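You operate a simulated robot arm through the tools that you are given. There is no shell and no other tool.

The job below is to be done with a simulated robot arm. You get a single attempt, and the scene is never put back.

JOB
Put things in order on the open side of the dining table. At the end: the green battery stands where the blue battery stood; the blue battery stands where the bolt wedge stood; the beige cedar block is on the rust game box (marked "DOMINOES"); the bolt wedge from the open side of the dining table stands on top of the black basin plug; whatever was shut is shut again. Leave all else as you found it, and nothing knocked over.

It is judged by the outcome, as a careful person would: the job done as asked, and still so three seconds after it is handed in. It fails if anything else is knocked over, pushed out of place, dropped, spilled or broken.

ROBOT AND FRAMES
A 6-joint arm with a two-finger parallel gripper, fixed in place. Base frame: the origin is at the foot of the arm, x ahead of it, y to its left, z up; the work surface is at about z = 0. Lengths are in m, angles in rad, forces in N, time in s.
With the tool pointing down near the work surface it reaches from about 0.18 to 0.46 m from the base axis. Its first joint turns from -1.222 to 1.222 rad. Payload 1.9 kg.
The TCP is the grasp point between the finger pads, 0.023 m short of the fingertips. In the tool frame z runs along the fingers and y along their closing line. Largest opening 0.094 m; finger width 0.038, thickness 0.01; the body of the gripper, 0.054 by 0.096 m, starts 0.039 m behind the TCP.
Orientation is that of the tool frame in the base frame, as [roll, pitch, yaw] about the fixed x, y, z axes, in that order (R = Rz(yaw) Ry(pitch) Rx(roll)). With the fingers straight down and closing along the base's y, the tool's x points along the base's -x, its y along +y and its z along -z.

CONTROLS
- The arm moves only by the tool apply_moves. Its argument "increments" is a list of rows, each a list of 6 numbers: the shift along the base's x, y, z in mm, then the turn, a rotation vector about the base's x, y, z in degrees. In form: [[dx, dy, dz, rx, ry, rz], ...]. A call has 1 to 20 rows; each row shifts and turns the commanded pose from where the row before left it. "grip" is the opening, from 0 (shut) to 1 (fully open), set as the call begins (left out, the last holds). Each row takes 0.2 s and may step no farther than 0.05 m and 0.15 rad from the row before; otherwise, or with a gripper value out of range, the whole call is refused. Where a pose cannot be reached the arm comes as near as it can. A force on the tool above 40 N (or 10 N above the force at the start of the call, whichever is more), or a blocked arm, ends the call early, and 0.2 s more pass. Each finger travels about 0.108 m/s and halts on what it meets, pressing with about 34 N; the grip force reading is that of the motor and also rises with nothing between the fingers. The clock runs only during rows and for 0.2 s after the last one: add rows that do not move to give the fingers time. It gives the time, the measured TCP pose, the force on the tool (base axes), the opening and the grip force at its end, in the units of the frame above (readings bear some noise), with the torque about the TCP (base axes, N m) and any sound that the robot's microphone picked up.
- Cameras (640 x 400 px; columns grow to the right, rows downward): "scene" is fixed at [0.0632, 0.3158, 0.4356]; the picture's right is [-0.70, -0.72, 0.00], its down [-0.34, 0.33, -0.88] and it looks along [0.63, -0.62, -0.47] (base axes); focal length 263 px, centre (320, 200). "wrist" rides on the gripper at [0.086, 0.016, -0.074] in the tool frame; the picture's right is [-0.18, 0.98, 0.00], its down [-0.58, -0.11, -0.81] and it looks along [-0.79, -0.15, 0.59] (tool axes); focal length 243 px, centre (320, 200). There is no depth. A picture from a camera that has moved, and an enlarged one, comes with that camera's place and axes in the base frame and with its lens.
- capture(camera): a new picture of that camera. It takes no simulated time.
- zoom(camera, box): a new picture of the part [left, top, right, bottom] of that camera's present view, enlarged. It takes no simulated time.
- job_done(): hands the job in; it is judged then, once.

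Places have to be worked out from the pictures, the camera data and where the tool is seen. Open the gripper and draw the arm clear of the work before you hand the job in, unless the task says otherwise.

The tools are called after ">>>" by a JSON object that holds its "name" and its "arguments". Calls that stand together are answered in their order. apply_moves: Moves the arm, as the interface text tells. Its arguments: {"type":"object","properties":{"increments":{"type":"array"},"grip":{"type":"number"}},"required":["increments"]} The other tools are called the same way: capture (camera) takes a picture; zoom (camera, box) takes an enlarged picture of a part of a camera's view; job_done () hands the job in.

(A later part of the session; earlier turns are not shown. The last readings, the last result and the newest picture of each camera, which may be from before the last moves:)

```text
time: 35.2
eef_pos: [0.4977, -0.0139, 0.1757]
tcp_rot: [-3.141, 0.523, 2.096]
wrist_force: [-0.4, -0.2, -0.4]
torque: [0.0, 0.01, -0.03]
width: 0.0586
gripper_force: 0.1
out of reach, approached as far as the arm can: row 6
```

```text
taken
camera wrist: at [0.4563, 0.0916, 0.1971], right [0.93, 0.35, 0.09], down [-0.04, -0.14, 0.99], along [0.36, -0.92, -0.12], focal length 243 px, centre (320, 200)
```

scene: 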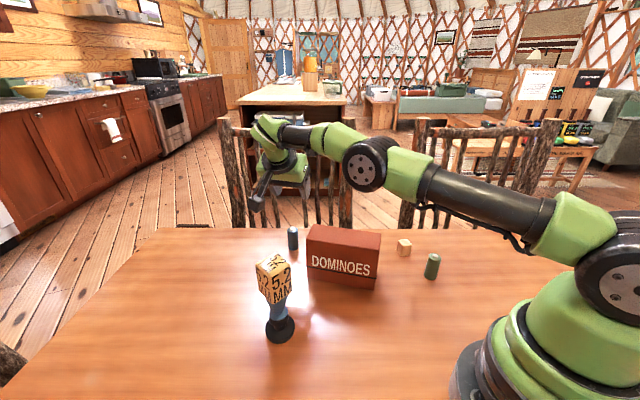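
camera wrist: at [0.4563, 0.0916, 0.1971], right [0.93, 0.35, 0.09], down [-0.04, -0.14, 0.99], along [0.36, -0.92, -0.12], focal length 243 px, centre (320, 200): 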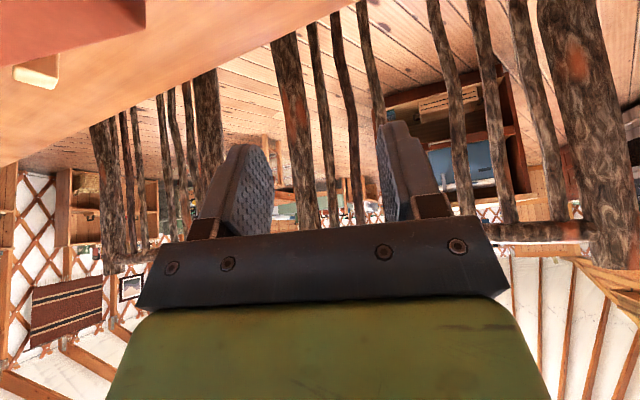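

The arm is nearly stretched at this height. Going lower brings the wrist nearer shoulder height, which should add reach, so I'll descend to z≈0.10, still above the battery, and then correct xy.

>>> {"name": "apply_moves", "arguments": {"increments": [[0, 0, -25, 0, 0, 0], [0, 0, -25, 0, 0, 0], [0, 0, -24, 0, 0, 0], [5.3, -1.6, 0, 0, 0, 0], [0, 0, 0, 0, 0, 0]]}}

>>> {"name": "capture", "arguments": {"camera": "wrist"}}

>>> {"name": "zoom", "arguments": {"camera": "scene", "box": [220, 130, 400, 290]}}

```text
time: 36.4
eef_pos: [0.4987, -0.0149, 0.1027]
tcp_rot: [3.141, 0.525, 2.095]
wrist_force: [-0.8, -0.2, -0.1]
torque: [0.03, 0.02, 0.05]
width: 0.0581
gripper_force: 0.1
out of reach, approached as far as the arm can: row 4
```

```text
taken
camera wrist: at [0.4569, 0.0913, 0.1241], right [0.93, 0.35, 0.09], down [-0.04, -0.14, 0.99], along [0.36, -0.92, -0.12], focal length 243 px, centre (320, 200)
```

wrist: 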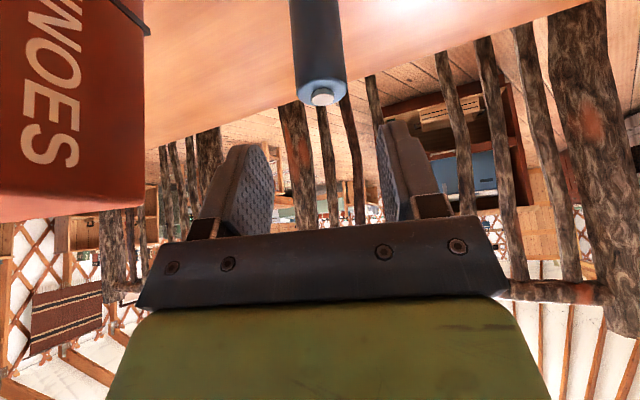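

```text
2.50 times, centred on (310, 210) of scene
camera zoom: at [0.0632, 0.3158, 0.4356], right [-0.7, -0.72, 0.0], down [-0.34, 0.33, -0.88], along [0.63, -0.62, -0.47], focal length 658 px, centre (345, 175)
```

zoom: 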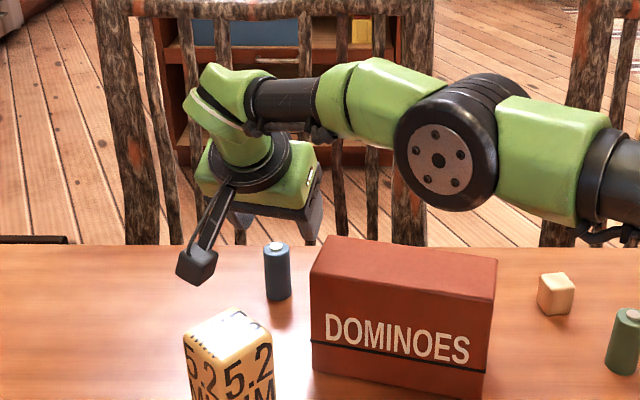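

At 30° of tilt it still falls about 4 mm short. I'll add 7° of lean for reach and then reapply the xy correction.

>>> {"name": "apply_moves", "arguments": {"increments": [[0, 0, 3, -3.03, -1.75, 0], [0, 0, 3, -3.03, -1.75, 0], [4.4, -0.6, 0, 0, 0, 0], [0, 0, 0, 0, 0, 0]]}}

>>> {"name": "capture", "arguments": {"camera": "wrist"}}

```text
time: 37.4
eef_pos: [0.5042, -0.0146, 0.1097]
tcp_rot: [-3.138, 0.646, 2.097]
wrist_force: [-1.1, 0.8, 1.1]
torque: [-0.01, -0.02, 0.0]
width: 0.0586
gripper_force: 0.0
```

```text
taken
camera wrist: at [0.461, 0.0924, 0.1163], right [0.92, 0.37, 0.11], down [-0.1, -0.04, 0.99], along [0.37, -0.93, 0.01], focal length 243 px, centre (320, 200)
```

wrist: 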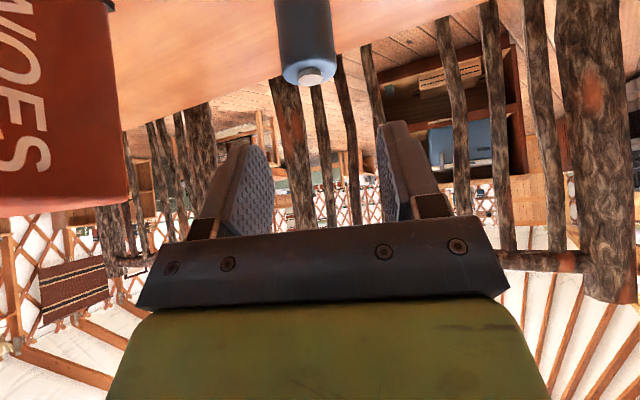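

The target is within reach now and the battery lies between the fingers. I'll descend vertically around it.

>>> {"name": "apply_moves", "arguments": {"increments": [[0, 0, -16, 0, 0, 0], [0, 0, -16, 0, 0, 0], [0, 0, -16, 0, 0, 0], [0, 0, 0, 0, 0, 0]]}}

>>> {"name": "capture", "arguments": {"camera": "wrist"}}

>>> {"name": "zoom", "arguments": {"camera": "scene", "box": [220, 130, 400, 290]}}

```text
time: 38.4
eef_pos: [0.4983, -0.0147, 0.0609]
tcp_rot: [3.141, 0.645, 2.097]
wrist_force: [-0.4, 0.7, -1.2]
torque: [0.01, -0.01, -0.05]
width: 0.0581
gripper_force: 0.1
out of reach, approached as far as the arm can: row 3
```

```text
taken
camera wrist: at [0.4559, 0.093, 0.0691], right [0.92, 0.36, 0.11], down [-0.1, -0.04, 0.99], along [0.37, -0.93, 0.0], focal length 243 px, centre (320, 200)
```

wrist: 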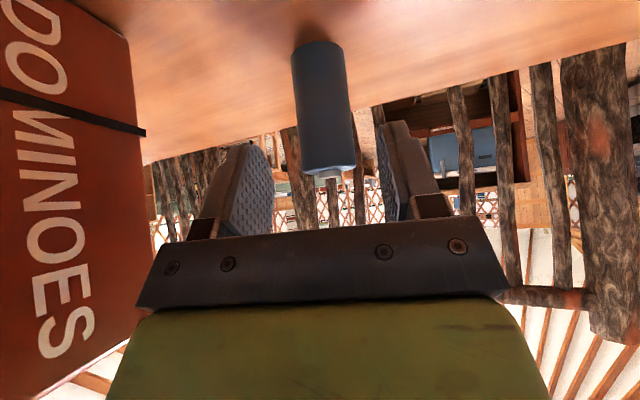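

```text
2.50 times, centred on (310, 210) of scene
camera zoom: at [0.0632, 0.3158, 0.4356], right [-0.7, -0.72, 0.0], down [-0.34, 0.33, -0.88], along [0.63, -0.62, -0.47], focal length 658 px, centre (345, 175)
```

zoom: 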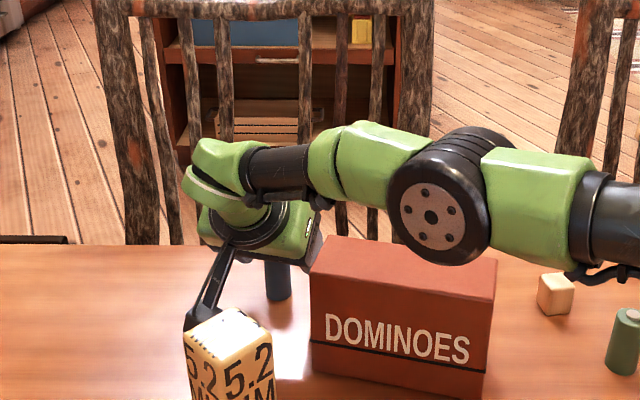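

Reach shrinks lower down and I'm about 5 mm short. I'll rise clear, add 6° of lean and turn 3° more radial, which still clears the box end by about 15 mm, then come back down.

>>> {"name": "apply_moves", "arguments": {"increments": [[0, 0, 16, 0, 0, 0], [0, 0, 16, 0, 0, 0], [0, 0, 16, 0, 0, 0], [0, 0, 0, 0, 0, 3], [0, 0, 0, -5.03, -3.27, 0], [4.7, -0.8, 0, 0, 0, 0], [0, 0, 0, 0, 0, 0]]}}

>>> {"name": "capture", "arguments": {"camera": "wrist"}}

```text
time: 40.0
eef_pos: [0.5049, -0.0157, 0.1091]
tcp_rot: [-3.141, 0.751, 2.148]
wrist_force: [-0.3, -0.2, 0.1]
torque: [0.0, -0.04, 0.02]
width: 0.0583
gripper_force: 0.1
```

```text
taken
camera wrist: at [0.4557, 0.0897, 0.1046], right [0.9, 0.42, 0.12], down [-0.16, 0.05, 0.99], along [0.41, -0.9, 0.11], focal length 243 px, centre (320, 200)
```

wrist: 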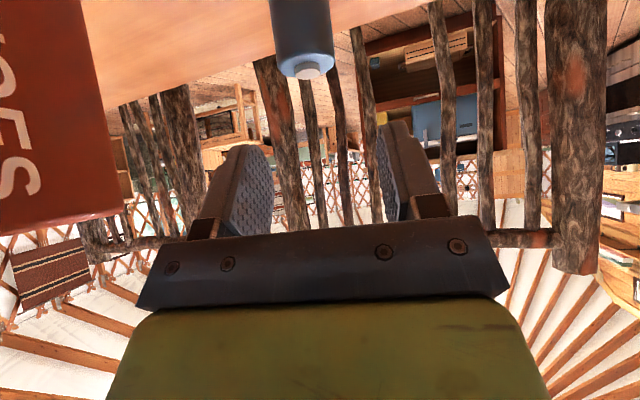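

The pose is reached with 43° of tilt. Descending around the battery again in smaller steps.

>>> {"name": "apply_moves", "arguments": {"increments": [[0, 0, -15, 0, 0, 0], [0, 0, -15, 0, 0, 0], [0, 0, -15, 0, 0, 0], [0, 0, 0, 0, 0, 0]]}}

>>> {"name": "apply_moves", "arguments": {"increments": [[0, 0, -7, 0, 0, 0], [0, 0, -6, 0, 0, 0], [0, 0, 0, 0, 0, 0]]}}

>>> {"name": "capture", "arguments": {"camera": "wrist"}}

>>> {"name": "zoom", "arguments": {"camera": "scene", "box": [220, 130, 400, 290]}}

```text
time: 41.0
eef_pos: [0.5048, -0.0159, 0.0636]
tcp_rot: [-3.138, 0.751, 2.148]
wrist_force: [0.1, -0.2, -0.1]
torque: [-0.03, -0.01, 0.01]
width: 0.0585
gripper_force: 0.1
```

```text
time: 41.8
eef_pos: [0.5029, -0.0172, 0.052]
tcp_rot: [-3.14, 0.75, 2.148]
wrist_force: [-0.7, 0.0, 0.4]
torque: [0.03, 0.0, -0.03]
width: 0.0581
gripper_force: 0.0
```

```text
taken
camera wrist: at [0.4553, 0.0895, 0.0462], right [0.9, 0.42, 0.12], down [-0.16, 0.05, 0.99], along [0.41, -0.9, 0.11], focal length 243 px, centre (320, 200)
```

wrist: 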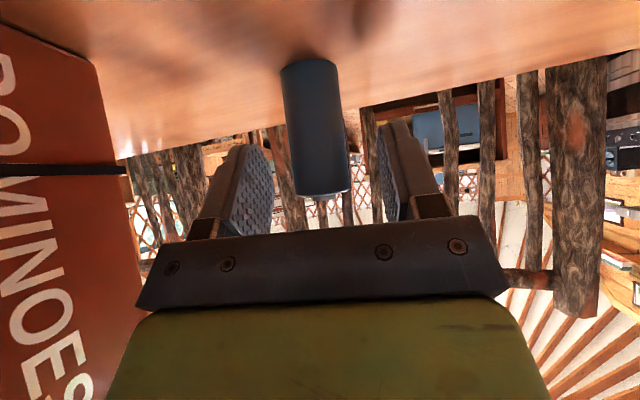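

```text
2.50 times, centred on (310, 210) of scene
camera zoom: at [0.0632, 0.3158, 0.4356], right [-0.7, -0.72, 0.0], down [-0.34, 0.33, -0.88], along [0.63, -0.62, -0.47], focal length 658 px, centre (345, 175)
```

zoom: 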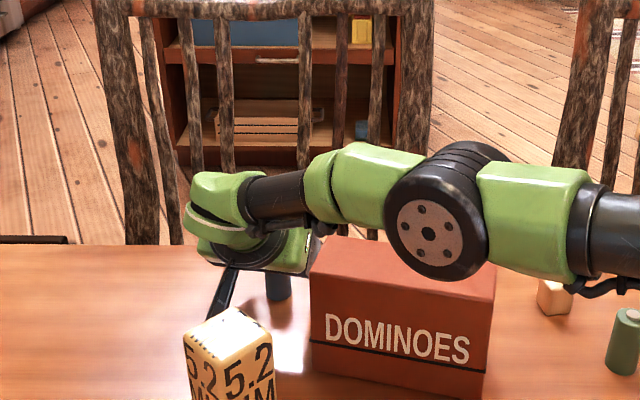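

The battery is centred between the fingers with no contact forces. Closing on it.

>>> {"name": "apply_moves", "arguments": {"increments": [[0, 0, 0, 0, 0, 0], [0, 0, 0, 0, 0, 0], [0, 0, 0, 0, 0, 0], [0, 0, 0, 0, 0, 0]], "grip": 0.0}}

>>> {"name": "capture", "arguments": {"camera": "wrist"}}

```text
time: 42.8
eef_pos: [0.5037, -0.017, 0.0507]
tcp_rot: [-3.139, 0.75, 2.149]
wrist_force: [0.2, -0.1, 0.9]
torque: [-0.04, -0.01, -0.01]
width: 0.0245
gripper_force: 34.1
```

```text
taken
camera wrist: at [0.4554, 0.0894, 0.0464], right [0.9, 0.42, 0.12], down [-0.16, 0.05, 0.99], along [0.41, -0.9, 0.11], focal length 243 px, centre (320, 200)
```

wrist: 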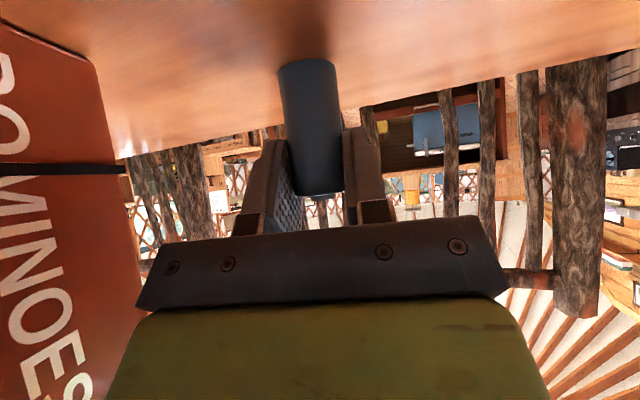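

The battery is gripped at 24.5 mm, with the TCP at z≈0.051. I'll lift vertically, then rise and draw back, all above box height.

>>> {"name": "apply_moves", "arguments": {"increments": [[0, 0, 6, 0, 0, 0], [0, 0, 16, 0, 0, 0], [0, 0, 20, 0, 0, 0], [0, 0, 20, 0, 0, 0], [0, 0, 20, 0, 0, 0], [-8, 4, 20, 0, 0, 0], [-8, 4, 20, 0, 0, 0], [-8, 4, 20, 0, 0, 0], [-8, 4, 20, 0, 0, 0], [0, 0, 0, 0, 0, 0]]}}

>>> {"name": "capture", "arguments": {"camera": "scene"}}

>>> {"name": "capture", "arguments": {"camera": "wrist"}}

```text
time: 45.0
eef_pos: [0.4717, 0.0012, 0.2138]
tcp_rot: [-3.14, 0.749, 2.15]
wrist_force: [-0.3, 0.0, -1.3]
torque: [0.04, -0.01, 0.01]
width: 0.0243
gripper_force: 33.4
```

```text
taken
```

scene: 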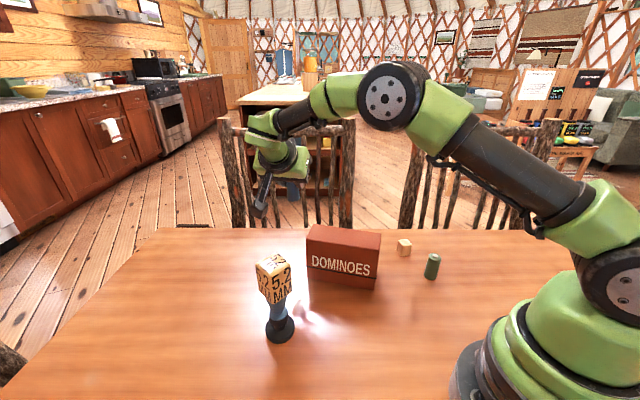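

```text
taken
camera wrist: at [0.4231, 0.1071, 0.2086], right [0.9, 0.42, 0.12], down [-0.16, 0.05, 0.99], along [0.41, -0.9, 0.11], focal length 243 px, centre (320, 200)
```

wrist: 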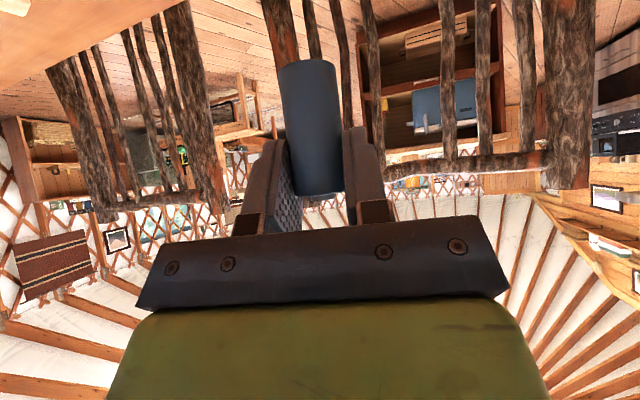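

The battery is held firmly and unchanged in the view. I'll carry it at z≈0.22 over to the old wedge spot, turning 17° so the camera stays clear of the green battery.

>>> {"name": "apply_moves", "arguments": {"increments": [[-24.9, -27, 1, 0, 0, 1.7], [-24.9, -27, 1, 0, 0, 1.7], [-24.9, -27, 1, 0, 0, 1.7], [-24.9, -27, 1, 0, 0, 1.7], [-24.9, -27, 0, 0, 0, 1.7], [-24.9, -27, 0, 0, 0, 1.7], [-24.9, -27, 0, 0, 0, 1.7], [-24.9, -27, 0, 0, 0, 1.7], [-24.9, -27, 0, 0, 0, 1.7], [-24.7, -27, 0, 0, 0, 1.7], [0, 0, 0, 0, 0, 0]]}}

>>> {"name": "capture", "arguments": {"camera": "scene"}}

>>> {"name": "capture", "arguments": {"camera": "wrist"}}

```text
time: 47.4
eef_pos: [0.2684, -0.2198, 0.2448]
tcp_rot: [-3.133, 0.748, 2.425]
wrist_force: [-0.5, 0.2, -0.1]
torque: [0.0, -0.01, -0.01]
width: 0.0243
gripper_force: 34.2
out of reach, approached as far as the arm can: row 9, 10
```

```text
taken
```

scene: 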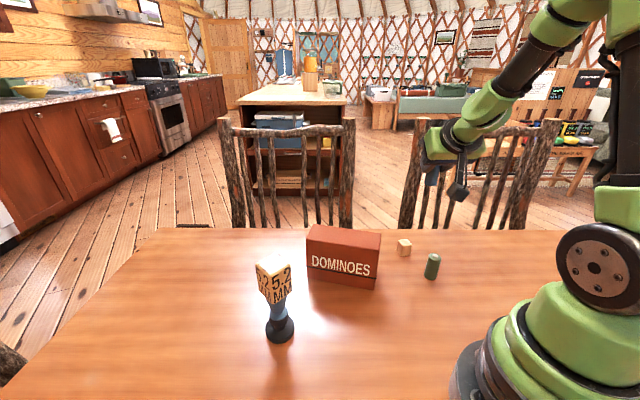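

```text
taken
camera wrist: at [0.1942, -0.1315, 0.2395], right [0.75, 0.65, 0.12], down [-0.16, 0.0, 0.99], along [0.64, -0.76, 0.11], focal length 243 px, centre (320, 200)
```

wrist: 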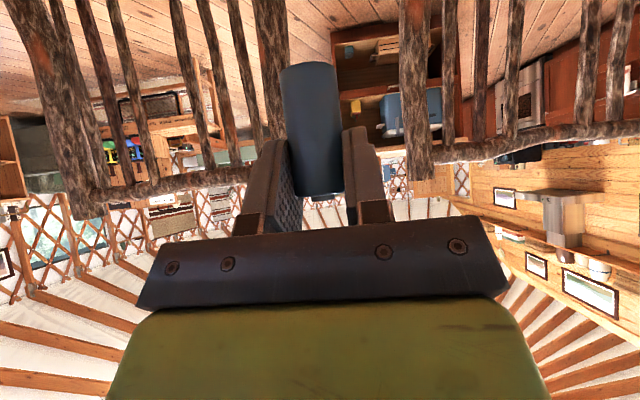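

The lean made the wrist fold too close to the base here. Turning the tool so it leans tangentially (camera passing between the green battery and the cedar block) keeps the wrist farther out. I'll rotate in place at height first.

>>> {"name": "apply_moves", "arguments": {"increments": [[0, 0, 0, 0, 0, -8.4], [0, 0, 0, 0, 0, -8.4], [0, 0, 0, 0, 0, -8.4], [0, 0, 0, 0, 0, -8.4], [0, 0, 0, 0, 0, -8.4], [0, 0, 0, 0, 0, -8.4], [0, 0, 0, 0, 0, -8.4], [0, 0, 0, 0, 0, 0]]}}

```text
time: 49.2
eef_pos: [0.2673, -0.2199, 0.2426]
tcp_rot: [-3.142, 0.749, 1.418]
wrist_force: [-0.6, 0.2, -1.2]
torque: [0.0, -0.01, 0.0]
width: 0.0243
gripper_force: 34.4
```

The orientation is good (u azimuth ≈ -99°). Now I'll move above the wedge's old spot and lower to z≈0.12.

>>> {"name": "apply_moves", "arguments": {"increments": [[-14.8, -16.3, 0, 0, 0, 0], [-14.8, -16.3, 0, 0, 0, 0], [-14.7, -16.4, 0, 0, 0, 0], [0, 0, -30, 0, 0, 0], [0, 0, -30, 0, 0, 0], [0, 0, -30, 0, 0, 0], [0, 0, -30, 0, 0, 0], [0, 0, 0, 0, 0, 0]]}}

>>> {"name": "zoom", "arguments": {"camera": "scene", "box": [370, 150, 510, 290]}}

>>> {"name": "capture", "arguments": {"camera": "wrist"}}

```text
time: 51.0
eef_pos: [0.2237, -0.2714, 0.1215]
tcp_rot: [3.14, 0.751, 1.419]
wrist_force: [0.3, 0.3, -0.7]
torque: [0.01, 0.0, 0.0]
width: 0.0243
gripper_force: 33.8
```

```text
2.86 times, centred on (440, 220) of scene
camera zoom: at [0.0632, 0.3158, 0.4356], right [-0.7, -0.72, 0.0], down [-0.34, 0.33, -0.88], along [0.63, -0.62, -0.47], focal length 752 px, centre (-23, 143)
```

zoom: 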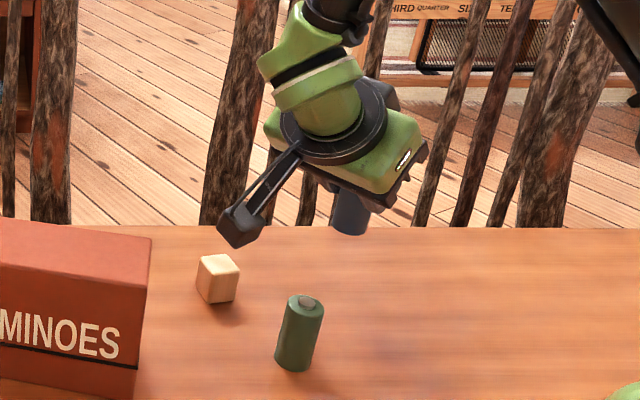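

```text
taken
camera wrist: at [0.2566, -0.1596, 0.1172], right [0.95, -0.28, 0.12], down [-0.09, 0.14, 0.99], along [-0.3, -0.95, 0.11], focal length 243 px, centre (320, 200)
```

wrist: 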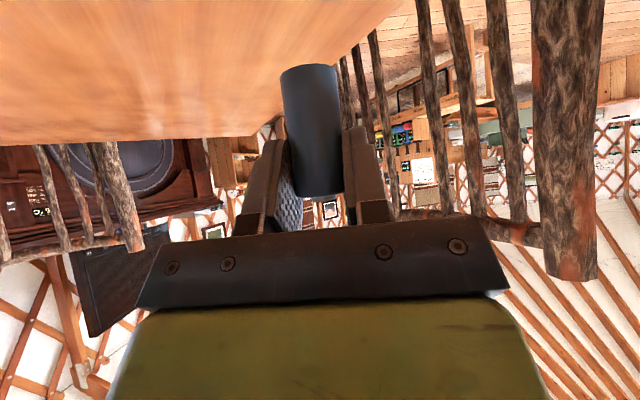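

The camera box will come down between the cedar block and the green battery with about 15 mm on each side. I'll descend to just above the table and look.

>>> {"name": "apply_moves", "arguments": {"increments": [[0, 2, -15, 0, 0, 0], [0, 0, -15, 0, 0, 0], [0, 0, -15, 0, 0, 0], [0, 0, -15, 0, 0, 0], [0, 0, 0, 0, 0, 0]]}}

>>> {"name": "zoom", "arguments": {"camera": "scene", "box": [370, 190, 490, 290]}}

>>> {"name": "capture", "arguments": {"camera": "wrist"}}

```text
time: 52.2
eef_pos: [0.2219, -0.2671, 0.061]
tcp_rot: [-3.139, 0.75, 1.418]
wrist_force: [0.0, 0.0, -0.3]
torque: [0.02, 0.0, 0.02]
width: 0.0244
gripper_force: 34.0
```

```text
4.00 times, centred on (430, 240) of scene
camera zoom: at [0.0632, 0.3158, 0.4356], right [-0.7, -0.72, 0.0], down [-0.34, 0.33, -0.88], along [0.63, -0.62, -0.47], focal length 1053 px, centre (-120, 40)
```

zoom: 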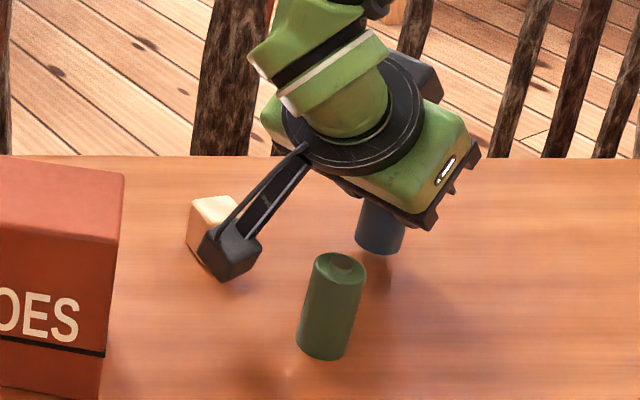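

```text
taken
camera wrist: at [0.2552, -0.1554, 0.0561], right [0.95, -0.28, 0.12], down [-0.09, 0.14, 0.99], along [-0.3, -0.95, 0.11], focal length 243 px, centre (320, 200)
```

wrist: 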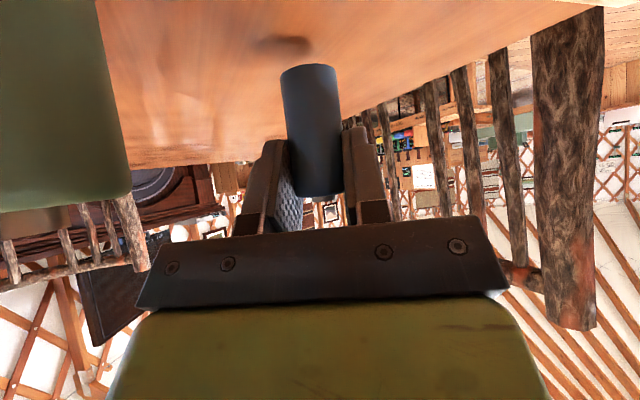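

All clear: the camera is past both objects and the battery is about 9 mm above the table. Lowering gently until contact.

>>> {"name": "apply_moves", "arguments": {"increments": [[0.3, -1, -4, 0, 0, 0], [0, 0, -3, 0, 0, 0], [0, 0, 0, 0, 0, 0]]}}

>>> {"name": "apply_moves", "arguments": {"increments": [[0, 0, -1, 0, 0, 0], [0, 0, 0, 0, 0, 0]]}}

```text
time: 53.0
eef_pos: [0.2222, -0.2684, 0.0548]
tcp_rot: [-3.139, 0.75, 1.419]
wrist_force: [-0.2, 0.5, -0.5]
torque: [0.0, -0.04, 0.01]
width: 0.024
gripper_force: 34.4
```

```text
time: 53.6
eef_pos: [0.2244, -0.2678, 0.0548]
tcp_rot: [-3.14, 0.751, 1.42]
wrist_force: [0.0, -0.4, -0.1]
torque: [-0.04, 0.01, -0.02]
width: 0.0243
gripper_force: 33.8
```

No contact yet, so I'll continue down in 1 mm steps.

>>> {"name": "apply_moves", "arguments": {"increments": [[0, 0, -1, 0, 0, 0], [0, 0, 0, 0, 0, 0]]}}

>>> {"name": "apply_moves", "arguments": {"increments": [[0, 0, -0.7, 0, 0, 0], [0, 0, 0, 0, 0, 0]]}}

```text
time: 54.2
eef_pos: [0.2232, -0.2686, 0.0537]
tcp_rot: [-3.14, 0.75, 1.42]
wrist_force: [-0.1, 0.6, -1.1]
torque: [-0.01, -0.01, 0.02]
width: 0.0239
gripper_force: 33.6
```

```text
time: 54.8
eef_pos: [0.2232, -0.2679, 0.0523]
tcp_rot: [-3.139, 0.75, 1.419]
wrist_force: [0.5, 0.6, -0.2]
torque: [0.02, -0.02, 0.03]
width: 0.0239
gripper_force: 34.1
```

Still free, and pick height was about 0.051. Continuing in 0.7 mm steps.

>>> {"name": "apply_moves", "arguments": {"increments": [[0, 0, -0.7, 0, 0, 0], [0, 0, 0, 0, 0, 0]]}}

>>> {"name": "apply_moves", "arguments": {"increments": [[0, 0, -0.5, 0, 0, 0], [0, 0, 0, 0, 0, 0]]}}

```text
time: 55.4
eef_pos: [0.2241, -0.2686, 0.0529]
tcp_rot: [-3.14, 0.751, 1.417]
wrist_force: [-0.9, -0.4, 0.0]
torque: [0.0, 0.01, 0.03]
width: 0.0243
gripper_force: 34.2
```

```text
time: 56.0
eef_pos: [0.2237, -0.2677, 0.0504]
tcp_rot: [-3.139, 0.75, 1.42]
wrist_force: [-0.2, 0.0, -0.9]
torque: [0.06, 0.0, 0.0]
width: 0.0241
gripper_force: 33.7
```

>>> {"name": "zoom", "arguments": {"camera": "scene", "box": [420, 220, 480, 270]}}

>>> {"name": "zoom", "arguments": {"camera": "wrist", "box": [240, 20, 400, 120]}}

```text
8.00 times, centred on (450, 245) of scene
camera zoom: at [0.0632, 0.3158, 0.4356], right [-0.7, -0.72, 0.0], down [-0.34, 0.33, -0.88], along [0.63, -0.62, -0.47], focal length 2107 px, centre (-720, -160)
```

zoom: 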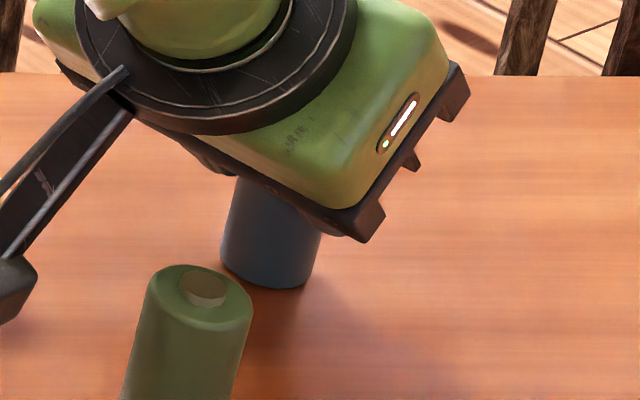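

```text
4.00 times, centred on (320, 70) of wrist
camera zoom: at [0.2569, -0.1576, 0.0468], right [0.95, -0.28, 0.12], down [-0.09, 0.14, 0.99], along [-0.3, -0.95, 0.11], focal length 970 px, centre (320, 720)
```

zoom: 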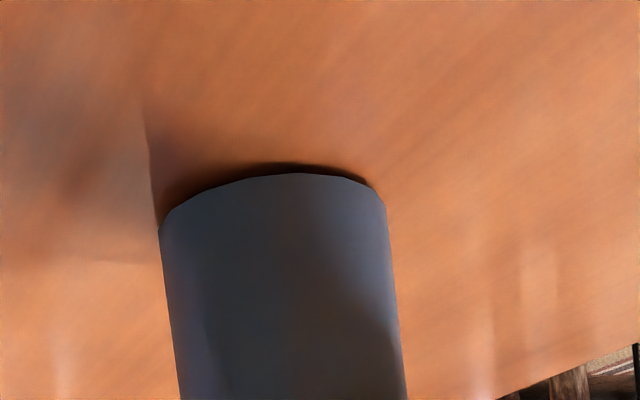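

The base is within about a millimetre of the table, with a tight contact shadow. A few more 0.5 mm steps should find contact.

>>> {"name": "apply_moves", "arguments": {"increments": [[0, 0, -0.5, 0, 0, 0], [0, 0, 0, 0, 0, 0]]}}

>>> {"name": "apply_moves", "arguments": {"increments": [[0, 0, -0.5, 0, 0, 0], [0, 0, 0, 0, 0, 0]]}}

```text
time: 56.6
eef_pos: [0.2241, -0.2687, 0.05]
tcp_rot: [-3.139, 0.752, 1.42]
wrist_force: [0.0, 0.4, -1.0]
torque: [0.03, 0.0, 0.01]
width: 0.0241
gripper_force: 34.6
```

```text
time: 57.2
eef_pos: [0.2232, -0.2694, 0.0502]
tcp_rot: [-3.139, 0.751, 1.42]
wrist_force: [-0.8, 0.0, -1.0]
torque: [-0.01, -0.01, -0.04]
width: 0.024
gripper_force: 33.9
```

>>> {"name": "apply_moves", "arguments": {"increments": [[0, 0, -0.5, 0, 0, 0], [0, 0, 0, 0, 0, 0]]}}

>>> {"name": "zoom", "arguments": {"camera": "wrist", "box": [240, 20, 400, 120]}}

```text
time: 57.8
eef_pos: [0.2239, -0.2689, 0.0505]
tcp_rot: [-3.14, 0.752, 1.42]
wrist_force: [0.0, 1.4, 1.6]
torque: [0.07, -0.02, -0.02]
width: 0.0242
gripper_force: 33.5
```

```text
4.00 times, centred on (320, 70) of wrist
camera zoom: at [0.2569, -0.1576, 0.0455], right [0.95, -0.28, 0.12], down [-0.09, 0.14, 0.99], along [-0.3, -0.95, 0.11], focal length 970 px, centre (320, 720)
```

zoom: 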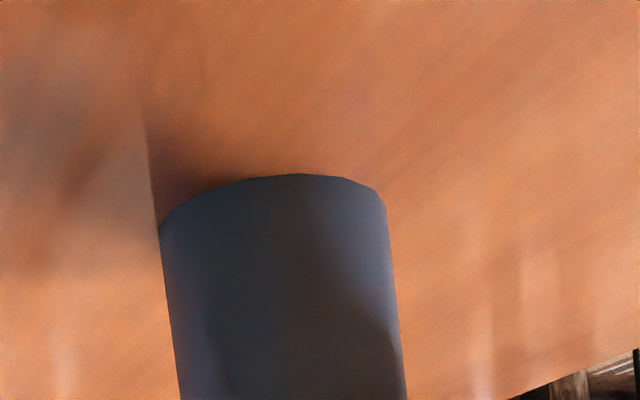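

Light contact is confirmed (Fz turned positive and the shadow gap closed). Releasing the blue battery.

>>> {"name": "apply_moves", "arguments": {"increments": [[0, 0, 0, 0, 0, 0], [0, 0, 0, 0, 0, 0], [0, 0, 0, 0, 0, 0]], "grip": 0.55}}

>>> {"name": "capture", "arguments": {"camera": "wrist"}}

```text
time: 58.6
eef_pos: [0.224, -0.2689, 0.05]
tcp_rot: [-3.138, 0.75, 1.418]
wrist_force: [1.4, 0.2, -0.2]
torque: [0.0, 0.01, 0.03]
width: 0.0516
gripper_force: 0.0
```

```text
taken
camera wrist: at [0.2569, -0.1576, 0.0455], right [0.95, -0.28, 0.12], down [-0.09, 0.14, 0.99], along [-0.3, -0.95, 0.11], focal length 243 px, centre (320, 200)
```

wrist: 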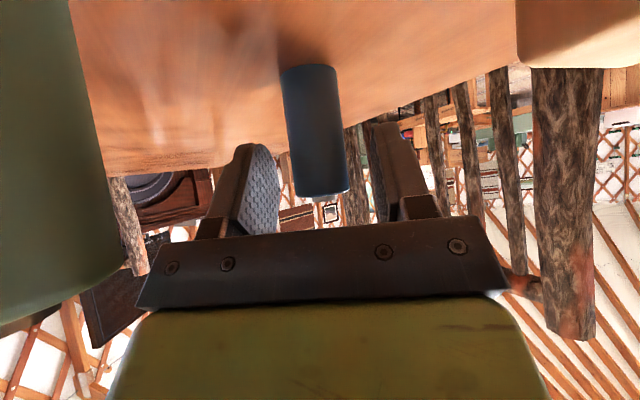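

The battery stands free. I'll lift straight up well clear, then remove the tilt.

>>> {"name": "apply_moves", "arguments": {"increments": [[0, 0, 10, 0, 0, 0], [0, 0, 20, 0, 0, 0], [0, 0, 30, 0, 0, 0], [0, 0, 40, 0, 0, 0], [0, 0, 40, 0, 0, 0], [0, 0, 40, 0, 0, 0], [0, 0, 20, 0, 0, 0], [0, 0, 0, 0, 0, 0]]}}

>>> {"name": "zoom", "arguments": {"camera": "scene", "box": [370, 190, 490, 290]}}

```text
time: 60.4
eef_pos: [0.2235, -0.2688, 0.2501]
tcp_rot: [-3.14, 0.751, 1.418]
wrist_force: [0.4, -0.6, 0.3]
torque: [-0.01, 0.01, 0.0]
width: 0.0517
gripper_force: 0.1
```

```text
4.00 times, centred on (430, 240) of scene
camera zoom: at [0.0632, 0.3158, 0.4356], right [-0.7, -0.72, 0.0], down [-0.34, 0.33, -0.88], along [0.63, -0.62, -0.47], focal length 1053 px, centre (-120, 40)
```

zoom: 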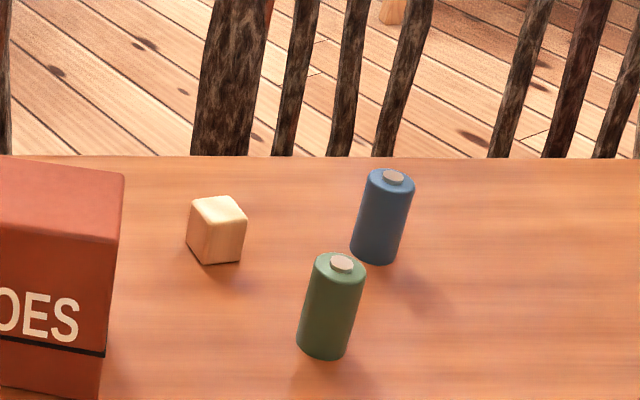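

The blue battery stands exactly where the wedge was in the scene view. The same tilted grasp will work for green: a rotation of about -96° keeps the camera roughly 19 mm clear of the box corner. I'll move above green.

>>> {"name": "apply_moves", "arguments": {"increments": [[-4, 25, 0, 0, 0, 2.8], [-4, 25, 0, 0, 0, 0], [-4, 25, 0, 0, 0, 0], [-3.5, 23.8, -10, 0, 0, 0], [0, 0, -30, 0, 0, 0], [0, 0, -30, 0, 0, 0], [0, 0, -30, 0, 0, 0], [0, 0, -30, 0, 0, 0], [0, 0, 0, 0, 0, 0]], "grip": 0.62}}

>>> {"name": "capture", "arguments": {"camera": "wrist"}}

>>> {"name": "zoom", "arguments": {"camera": "scene", "box": [340, 170, 500, 290]}}

```text
time: 62.4
eef_pos: [0.2059, -0.1697, 0.1198]
tcp_rot: [-3.14, 0.751, 1.469]
wrist_force: [0.4, 0.5, 0.0]
torque: [0.0, 0.0, -0.01]
width: 0.0585
gripper_force: 0.2
```

```text
taken
camera wrist: at [0.2355, -0.0572, 0.115], right [0.96, -0.24, 0.12], down [-0.09, 0.14, 0.99], along [-0.25, -0.96, 0.11], focal length 243 px, centre (320, 200)
```

wrist: 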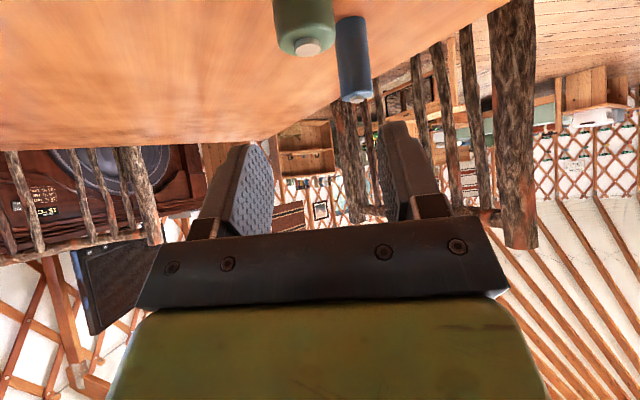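

```text
3.33 times, centred on (420, 230) of scene
camera zoom: at [0.0632, 0.3158, 0.4356], right [-0.7, -0.72, 0.0], down [-0.34, 0.33, -0.88], along [0.63, -0.62, -0.47], focal length 878 px, centre (-13, 100)
```

zoom: 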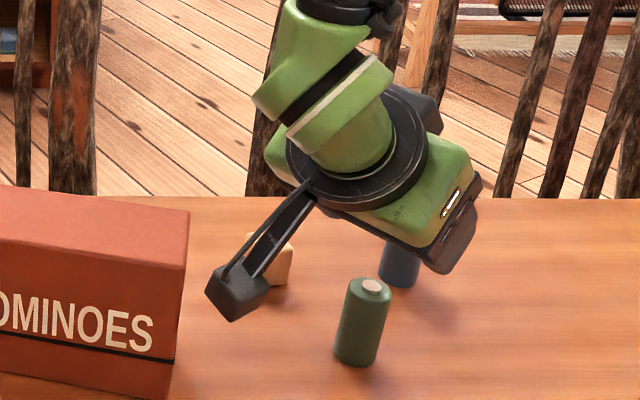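

This hover matches the earlier blue hover almost exactly, so the alignment is good. Descending around green.

>>> {"name": "apply_moves", "arguments": {"increments": [[0.5, 0, -20, 0, 0, 0], [0, 0, -20, 0, 0, 0], [0, 0, -15, 0, 0, 0], [0, 0, -13, 0, 0, 0], [0, 0, 0, 0, 0, 0]]}}

>>> {"name": "capture", "arguments": {"camera": "wrist"}}

>>> {"name": "zoom", "arguments": {"camera": "scene", "box": [340, 170, 500, 290]}}

```text
time: 63.6
eef_pos: [0.2228, -0.1744, 0.0587]
tcp_rot: [-3.135, 0.75, 1.469]
wrist_force: [-0.3, -0.6, -0.8]
torque: [-0.1, 0.0, 0.16]
width: 0.0584
gripper_force: 0.0
out of reach, approached as far as the arm can: row 2, 3, 4
```

```text
taken
camera wrist: at [0.2519, -0.0615, 0.0553], right [0.96, -0.24, 0.12], down [-0.09, 0.14, 0.99], along [-0.25, -0.96, 0.11], focal length 243 px, centre (320, 200)
```

wrist: 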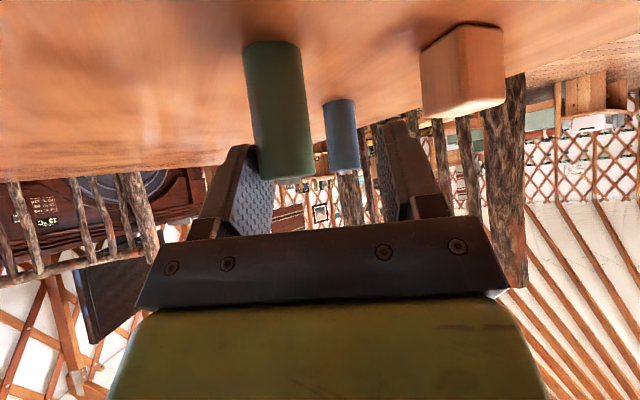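

```text
3.33 times, centred on (420, 230) of scene
camera zoom: at [0.0632, 0.3158, 0.4356], right [-0.7, -0.72, 0.0], down [-0.34, 0.33, -0.88], along [0.63, -0.62, -0.47], focal length 878 px, centre (-13, 100)
```

zoom: 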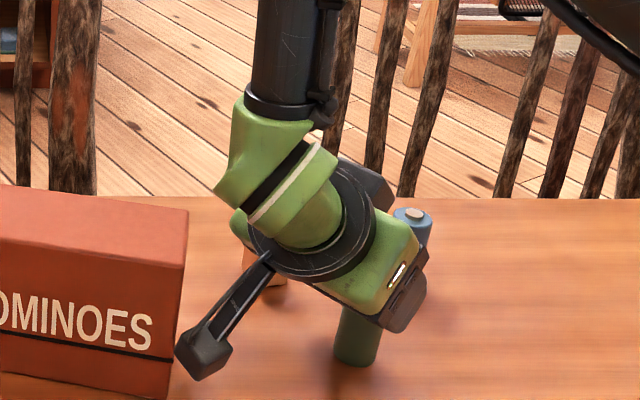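

That pose was beyond the folding limit and the arm drifted 17 mm sideways. Green and the box look unmoved. I'll lift straight up now and use a two-stage transfer for green: a vertical grasp, a set-down in the open front area, then a tilted regrasp.

>>> {"name": "apply_moves", "arguments": {"increments": [[0, 0, 8, 0, 0, 0], [0, 0, 0, 0, 0, 0]]}}

>>> {"name": "capture", "arguments": {"camera": "wrist"}}

```text
time: 64.2
eef_pos: [0.2223, -0.1761, 0.0679]
tcp_rot: [-3.139, 0.751, 1.468]
wrist_force: [0.3, 0.1, -0.2]
torque: [0.03, -0.02, 0.0]
width: 0.0583
gripper_force: 0.1
```

```text
taken
camera wrist: at [0.251, -0.0618, 0.0634], right [0.96, -0.24, 0.12], down [-0.09, 0.14, 0.99], along [-0.25, -0.96, 0.11], focal length 243 px, centre (320, 200)
```

wrist: 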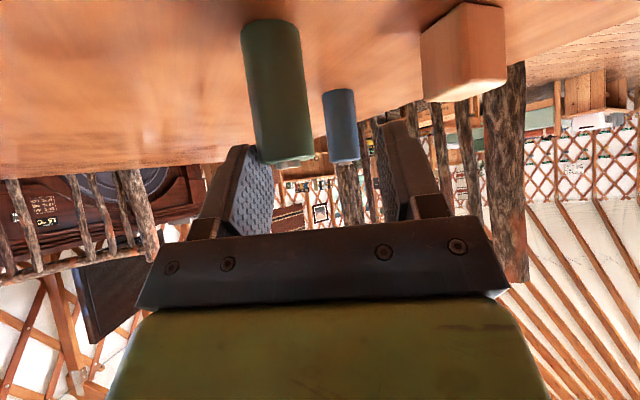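

The lift was clean, with no forces and green standing. I'll continue up, move outward and remove the tilt at height.

>>> {"name": "apply_moves", "arguments": {"increments": [[0, 0, 15, 0, 0, 0], [0, 0, 30, 0, 0, 0], [0, 0, 35, 0, 0, 0], [5, 0, 40, 0, 0, 0], [5, 0, 40, 0, 0, 0], [5, 0, 20, 0, 0, 0], [0, 0, 0, 7.12, 0.73, 0], [0, 0, 0, 7.12, 0.73, 0], [0, 0, 0, 7.12, 0.73, 0], [0, 0, 0, 7.12, 0.73, 0], [0, 0, 0, 7.12, 0.73, 0], [0, 0, 0, 7.12, 0.73, 0], [0, 0, 0, 0, 0, 0]], "grip": 1.0}}

>>> {"name": "capture", "arguments": {"camera": "scene"}}

```text
time: 67.0
eef_pos: [0.2381, -0.1736, 0.2469]
tcp_rot: [-3.0, 0.009, 1.524]
wrist_force: [-0.1, 0.2, -0.1]
torque: [0.01, 0.02, 0.0]
width: 0.0939
gripper_force: 0.0
```

```text
taken
```

scene: 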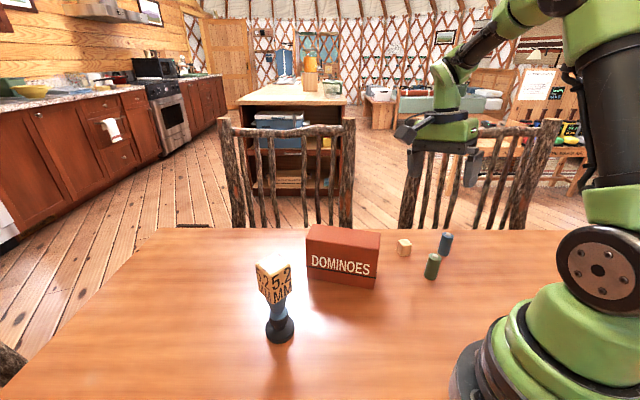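

I made a sign slip that left 8° of residual lean. I'll correct it and turn to the vertical grasp yaw (-40°), staying high.

>>> {"name": "apply_moves", "arguments": {"increments": [[0, 0, 0, 0.13, -8.1, 0], [-4, 0, 0, 0, 0, 7.5], [-4, 0, 0, 0, 0, 7.5], [-4, 0, 0, 0, 0, 7.5], [-4, 0, 0, 0, 0, 7.5], [-4, 0, 0, 0, 0, 7.5], [-5, 2, 0, 0, 0, 7.5], [-5, 2, 0, 0, 0, 7.5], [0, 0, 0, 0, 0, 0]]}}

>>> {"name": "capture", "arguments": {"camera": "wrist"}}

```text
time: 69.0
eef_pos: [0.2087, -0.1702, 0.2485]
tcp_rot: [-3.141, 0.004, 2.441]
wrist_force: [-0.4, 0.1, 0.1]
torque: [0.02, 0.01, 0.02]
width: 0.0944
gripper_force: 0.0
```

```text
taken
camera wrist: at [0.1527, -0.1009, 0.3224], right [0.77, 0.63, 0.0], down [0.37, -0.46, 0.81], along [0.51, -0.63, -0.59], focal length 243 px, centre (320, 200)
```

wrist: 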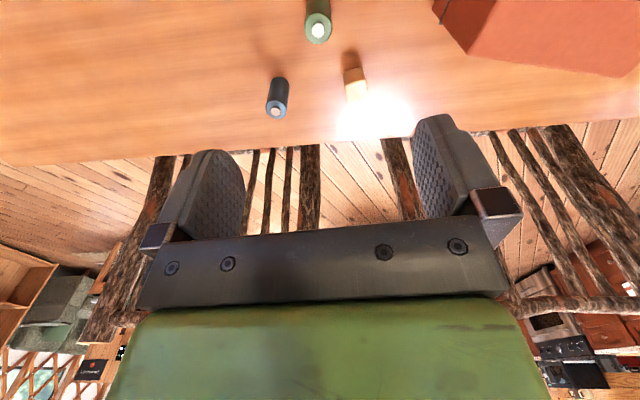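

The tool is vertical and green is confirmed at (0.2076, -0.1704), unmoved. Descending for a straight grasp.

>>> {"name": "apply_moves", "arguments": {"increments": [[-0.8, 0, -40, 0, 0, 0], [0, 0, -40, 0, 0, 0], [0, 0, -40, 0, 0, 0], [0, 0, -25, 0, 0, 0], [0, 0, 0, 0, 0, 0]]}}

>>> {"name": "capture", "arguments": {"camera": "wrist"}}

```text
time: 70.2
eef_pos: [0.2075, -0.1699, 0.1034]
tcp_rot: [-3.141, 0.004, 2.439]
wrist_force: [-0.5, 0.2, 0.0]
torque: [0.01, 0.03, 0.0]
width: 0.0939
gripper_force: 0.2
```

```text
taken
camera wrist: at [0.1531, -0.101, 0.1782], right [0.78, 0.63, 0.0], down [0.37, -0.46, 0.81], along [0.51, -0.63, -0.59], focal length 243 px, centre (320, 200)
```

wrist: 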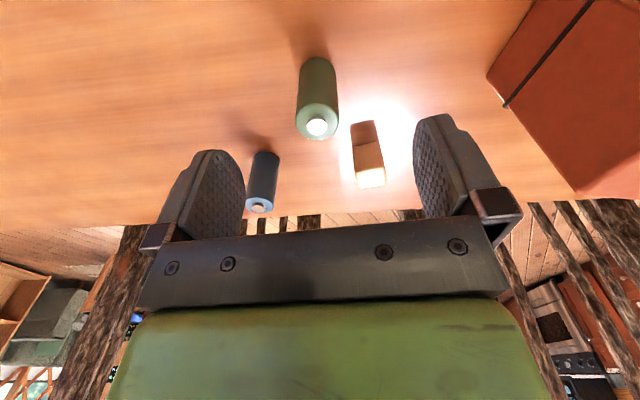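

Green is centred and the fingers will clear blue and cedar. I'll lower to grasp height and close.

>>> {"name": "apply_moves", "arguments": {"increments": [[0, 0, -30, 0, 0, 0], [0, 0, -20, 0, 0, 0], [0, 0, -10.5, 0, 0, 0], [0, 0, 0, 0, 0, 0]]}}

>>> {"name": "apply_moves", "arguments": {"increments": [[0, 0, 0, 0, 0, 0], [0, 0, 0, 0, 0, 0], [0, 0, 0, 0, 0, 0], [0, 0, 0, 0, 0, 0]], "grip": 0.0}}

>>> {"name": "capture", "arguments": {"camera": "wrist"}}

```text
time: 71.2
eef_pos: [0.2093, -0.1709, 0.0434]
tcp_rot: [3.14, 0.004, 2.441]
wrist_force: [-0.4, 1.1, 0.2]
torque: [-0.05, -0.01, 0.01]
width: 0.0942
gripper_force: 0.1
```

```text
time: 72.2
eef_pos: [0.2078, -0.1702, 0.0436]
tcp_rot: [3.14, 0.004, 2.44]
wrist_force: [0.3, 0.1, -0.3]
torque: [-0.02, -0.03, 0.0]
width: 0.0252
gripper_force: 34.2
```

```text
taken
camera wrist: at [0.1531, -0.1008, 0.1169], right [0.78, 0.63, 0.0], down [0.37, -0.46, 0.81], along [0.51, -0.63, -0.59], focal length 243 px, centre (320, 200)
```

wrist: 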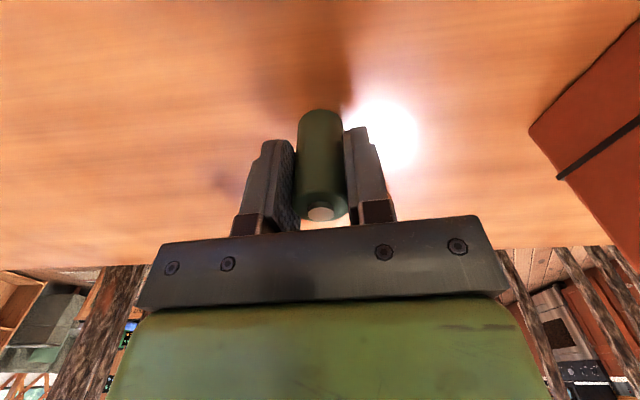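

Green is gripped. I'll lift and carry it to the open area at (0.30, 0.05) for a temporary set-down.

>>> {"name": "apply_moves", "arguments": {"increments": [[0, 0, 8, 0, 0, 0], [0, 0, 25, 0, 0, 0], [0, 0, 40, 0, 0, 0], [0, 0, 45, 0, 0, 0], [0, 0, 40, 0, 0, 0], [10, 25, 0, 0, 0, 0], [14, 33, 0, 0, 0, 0], [14, 33, 0, 0, 0, 0], [14, 33, 0, 0, 0, 0], [14, 33, 0, 0, 0, 0], [14, 33, 0, 0, 0, 0], [12, 30, 0, 0, 0, 0], [0, 0, -40, 0, 0, 0], [0, 0, -40, 0, 0, 0], [0, 0, -40, 0, 0, 0], [0, 0, -20, 0, 0, 0], [0, 0, 0, 0, 0, 0]]}}

>>> {"name": "capture", "arguments": {"camera": "scene"}}

>>> {"name": "capture", "arguments": {"camera": "wrist"}}

```text
time: 75.8
eef_pos: [0.2982, 0.0498, 0.06]
tcp_rot: [-3.142, 0.005, 2.438]
wrist_force: [0.0, -0.7, -0.8]
torque: [0.0, 0.01, -0.01]
width: 0.0243
gripper_force: 33.5
```

```text
taken
```

scene: 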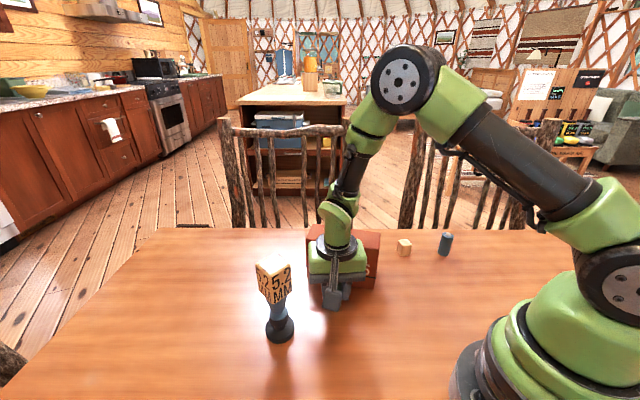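

```text
taken
camera wrist: at [0.2423, 0.1192, 0.1346], right [0.78, 0.63, 0.0], down [0.37, -0.46, 0.81], along [0.51, -0.63, -0.59], focal length 243 px, centre (320, 200)
```

wrist: 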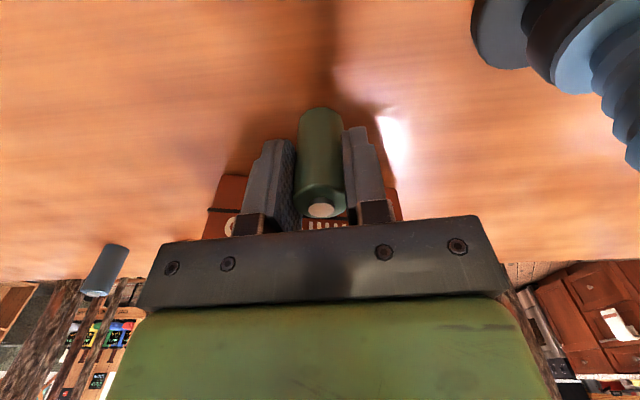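

At P3 the base is about 17 mm above the table, clear of the box and the plug. I'll lower to near contact and then take fine steps.

>>> {"name": "apply_moves", "arguments": {"increments": [[0, 0, -8, 0, 0, 0], [0, 0, -7, 0, 0, 0], [0, 0, -1, 0, 0, 0], [0, 0, 0, 0, 0, 0]]}}

>>> {"name": "apply_moves", "arguments": {"increments": [[0, 0, -0.8, 0, 0, 0], [0, 0, 0, 0, 0, 0]]}}

>>> {"name": "apply_moves", "arguments": {"increments": [[0, 0, -0.6, 0, 0, 0], [0, 0, 0, 0, 0, 0]]}}

```text
time: 76.8
eef_pos: [0.2984, 0.0487, 0.0451]
tcp_rot: [-3.141, 0.004, 2.437]
wrist_force: [-6.4, -2.5, 27.2]
torque: [-0.14, 0.15, -0.05]
width: 0.0245
gripper_force: 33.8
```

```text
time: 77.4
eef_pos: [0.2986, 0.0495, 0.0437]
tcp_rot: [3.141, 0.003, 2.441]
wrist_force: [-2.9, -3.6, 27.9]
torque: [-0.23, 0.0, -0.03]
width: 0.0244
gripper_force: 34.3
```

```text
time: 78.0
eef_pos: [0.2991, 0.0491, 0.0424]
tcp_rot: [3.14, 0.003, 2.439]
wrist_force: [-2.8, 2.2, 27.4]
torque: [0.04, -0.02, -0.04]
width: 0.0244
gripper_force: 34.1
```

The table was reached and the battery slid slightly in the pads. It's on the table, so I'll unload a little and release.

>>> {"name": "apply_moves", "arguments": {"increments": [[0, 0, 1.2, 0, 0, 0], [0, 0, 0, 0, 0, 0]]}}

>>> {"name": "apply_moves", "arguments": {"increments": [[0, 0, 0, 0, 0, 0], [0, 0, 0, 0, 0, 0], [0, 0, 0, 0, 0, 0]], "grip": 0.6}}

>>> {"name": "capture", "arguments": {"camera": "wrist"}}

```text
time: 78.6
eef_pos: [0.2986, 0.0493, 0.0446]
tcp_rot: [-3.139, 0.002, 2.44]
wrist_force: [0.1, 0.2, -0.9]
torque: [-0.03, 0.02, -0.01]
width: 0.0242
gripper_force: 34.1
```

```text
time: 79.4
eef_pos: [0.2983, 0.0482, 0.0444]
tcp_rot: [-3.14, 0.005, 2.438]
wrist_force: [-0.3, 0.6, 0.5]
torque: [0.02, 0.0, 0.01]
width: 0.0562
gripper_force: 0.1
```

```text
taken
camera wrist: at [0.2435, 0.1188, 0.1188], right [0.78, 0.63, 0.0], down [0.37, -0.46, 0.81], along [0.51, -0.63, -0.59], focal length 243 px, centre (320, 200)
```

wrist: 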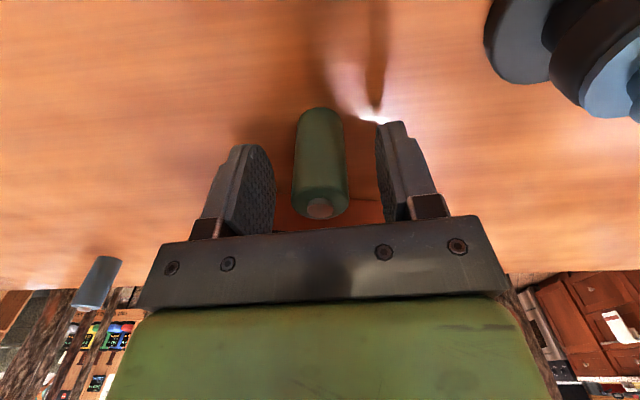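

Green stands upright at about (0.2985, 0.049). I'll rise, turn to -57° and tilt 43° for the regrasp.

>>> {"name": "apply_moves", "arguments": {"increments": [[0, 0, 10, 0, 0, 0], [0, 0, 25, 0, 0, 0], [0, 0, 30, 0, 0, 0], [0, 0, 25, 0, 0, 0], [0, 0, 0, 0, 0, -8.3], [0, 0, 0, 0, 0, -8.5], [0, 0, 0, -6.01, -3.9, 0], [0, 0, 0, -6.01, -3.9, 0], [0, 0, 0, -6.01, -3.9, 0], [0, 0, 0, -6.01, -3.9, 0], [0, 0, 0, -6.01, -3.9, 0], [0, 0, 0, -6.01, -3.9, 0], [0, 0, 0, 0, 0, 0]]}}

>>> {"name": "capture", "arguments": {"camera": "wrist"}}

>>> {"name": "capture", "arguments": {"camera": "scene"}}

```text
time: 82.2
eef_pos: [0.2991, 0.0491, 0.1342]
tcp_rot: [3.139, 0.756, 2.146]
wrist_force: [0.1, 0.6, -0.5]
torque: [0.02, -0.04, 0.01]
width: 0.0566
gripper_force: 0.1
```

```text
taken
camera wrist: at [0.251, 0.1546, 0.1294], right [0.9, 0.42, 0.13], down [-0.16, 0.05, 0.99], along [0.41, -0.91, 0.11], focal length 243 px, centre (320, 200)
```

wrist: 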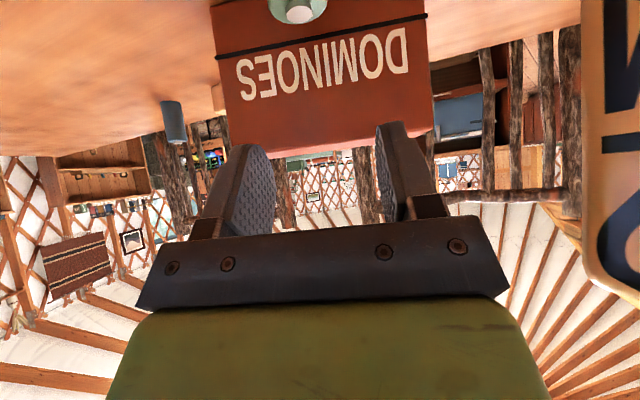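

```text
taken
```

scene: 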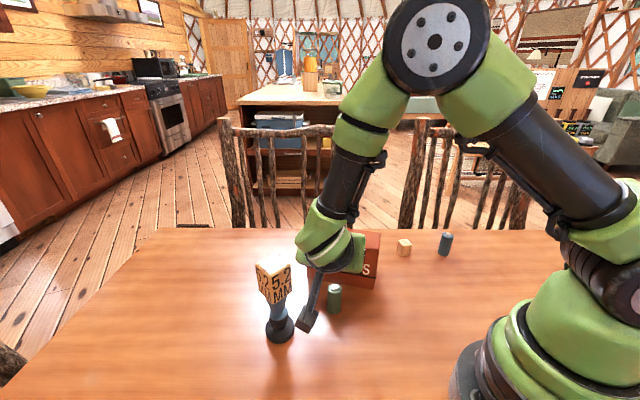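

The orientation is right and green is lined up. Descending for the tilted regrasp.

>>> {"name": "apply_moves", "arguments": {"increments": [[0, 0, -22, 0, 0, 0], [0, 0, -22, 0, 0, 0], [0, 0, -20, 0, 0, 0], [0, 0, -10, 0, 0, 0], [0, 0, 0, 0, 0, 0]]}}

>>> {"name": "capture", "arguments": {"camera": "wrist"}}

```text
time: 83.4
eef_pos: [0.3003, 0.05, 0.0589]
tcp_rot: [3.14, 0.753, 2.145]
wrist_force: [0.0, -1.6, -0.2]
torque: [-0.01, -0.02, 0.0]
width: 0.0566
gripper_force: 0.1
```

```text
taken
camera wrist: at [0.2512, 0.1553, 0.0551], right [0.9, 0.42, 0.13], down [-0.16, 0.05, 0.99], along [0.41, -0.91, 0.11], focal length 243 px, centre (320, 200)
```

wrist: 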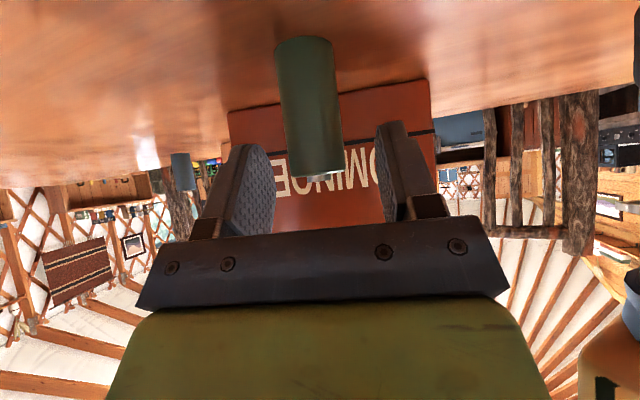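

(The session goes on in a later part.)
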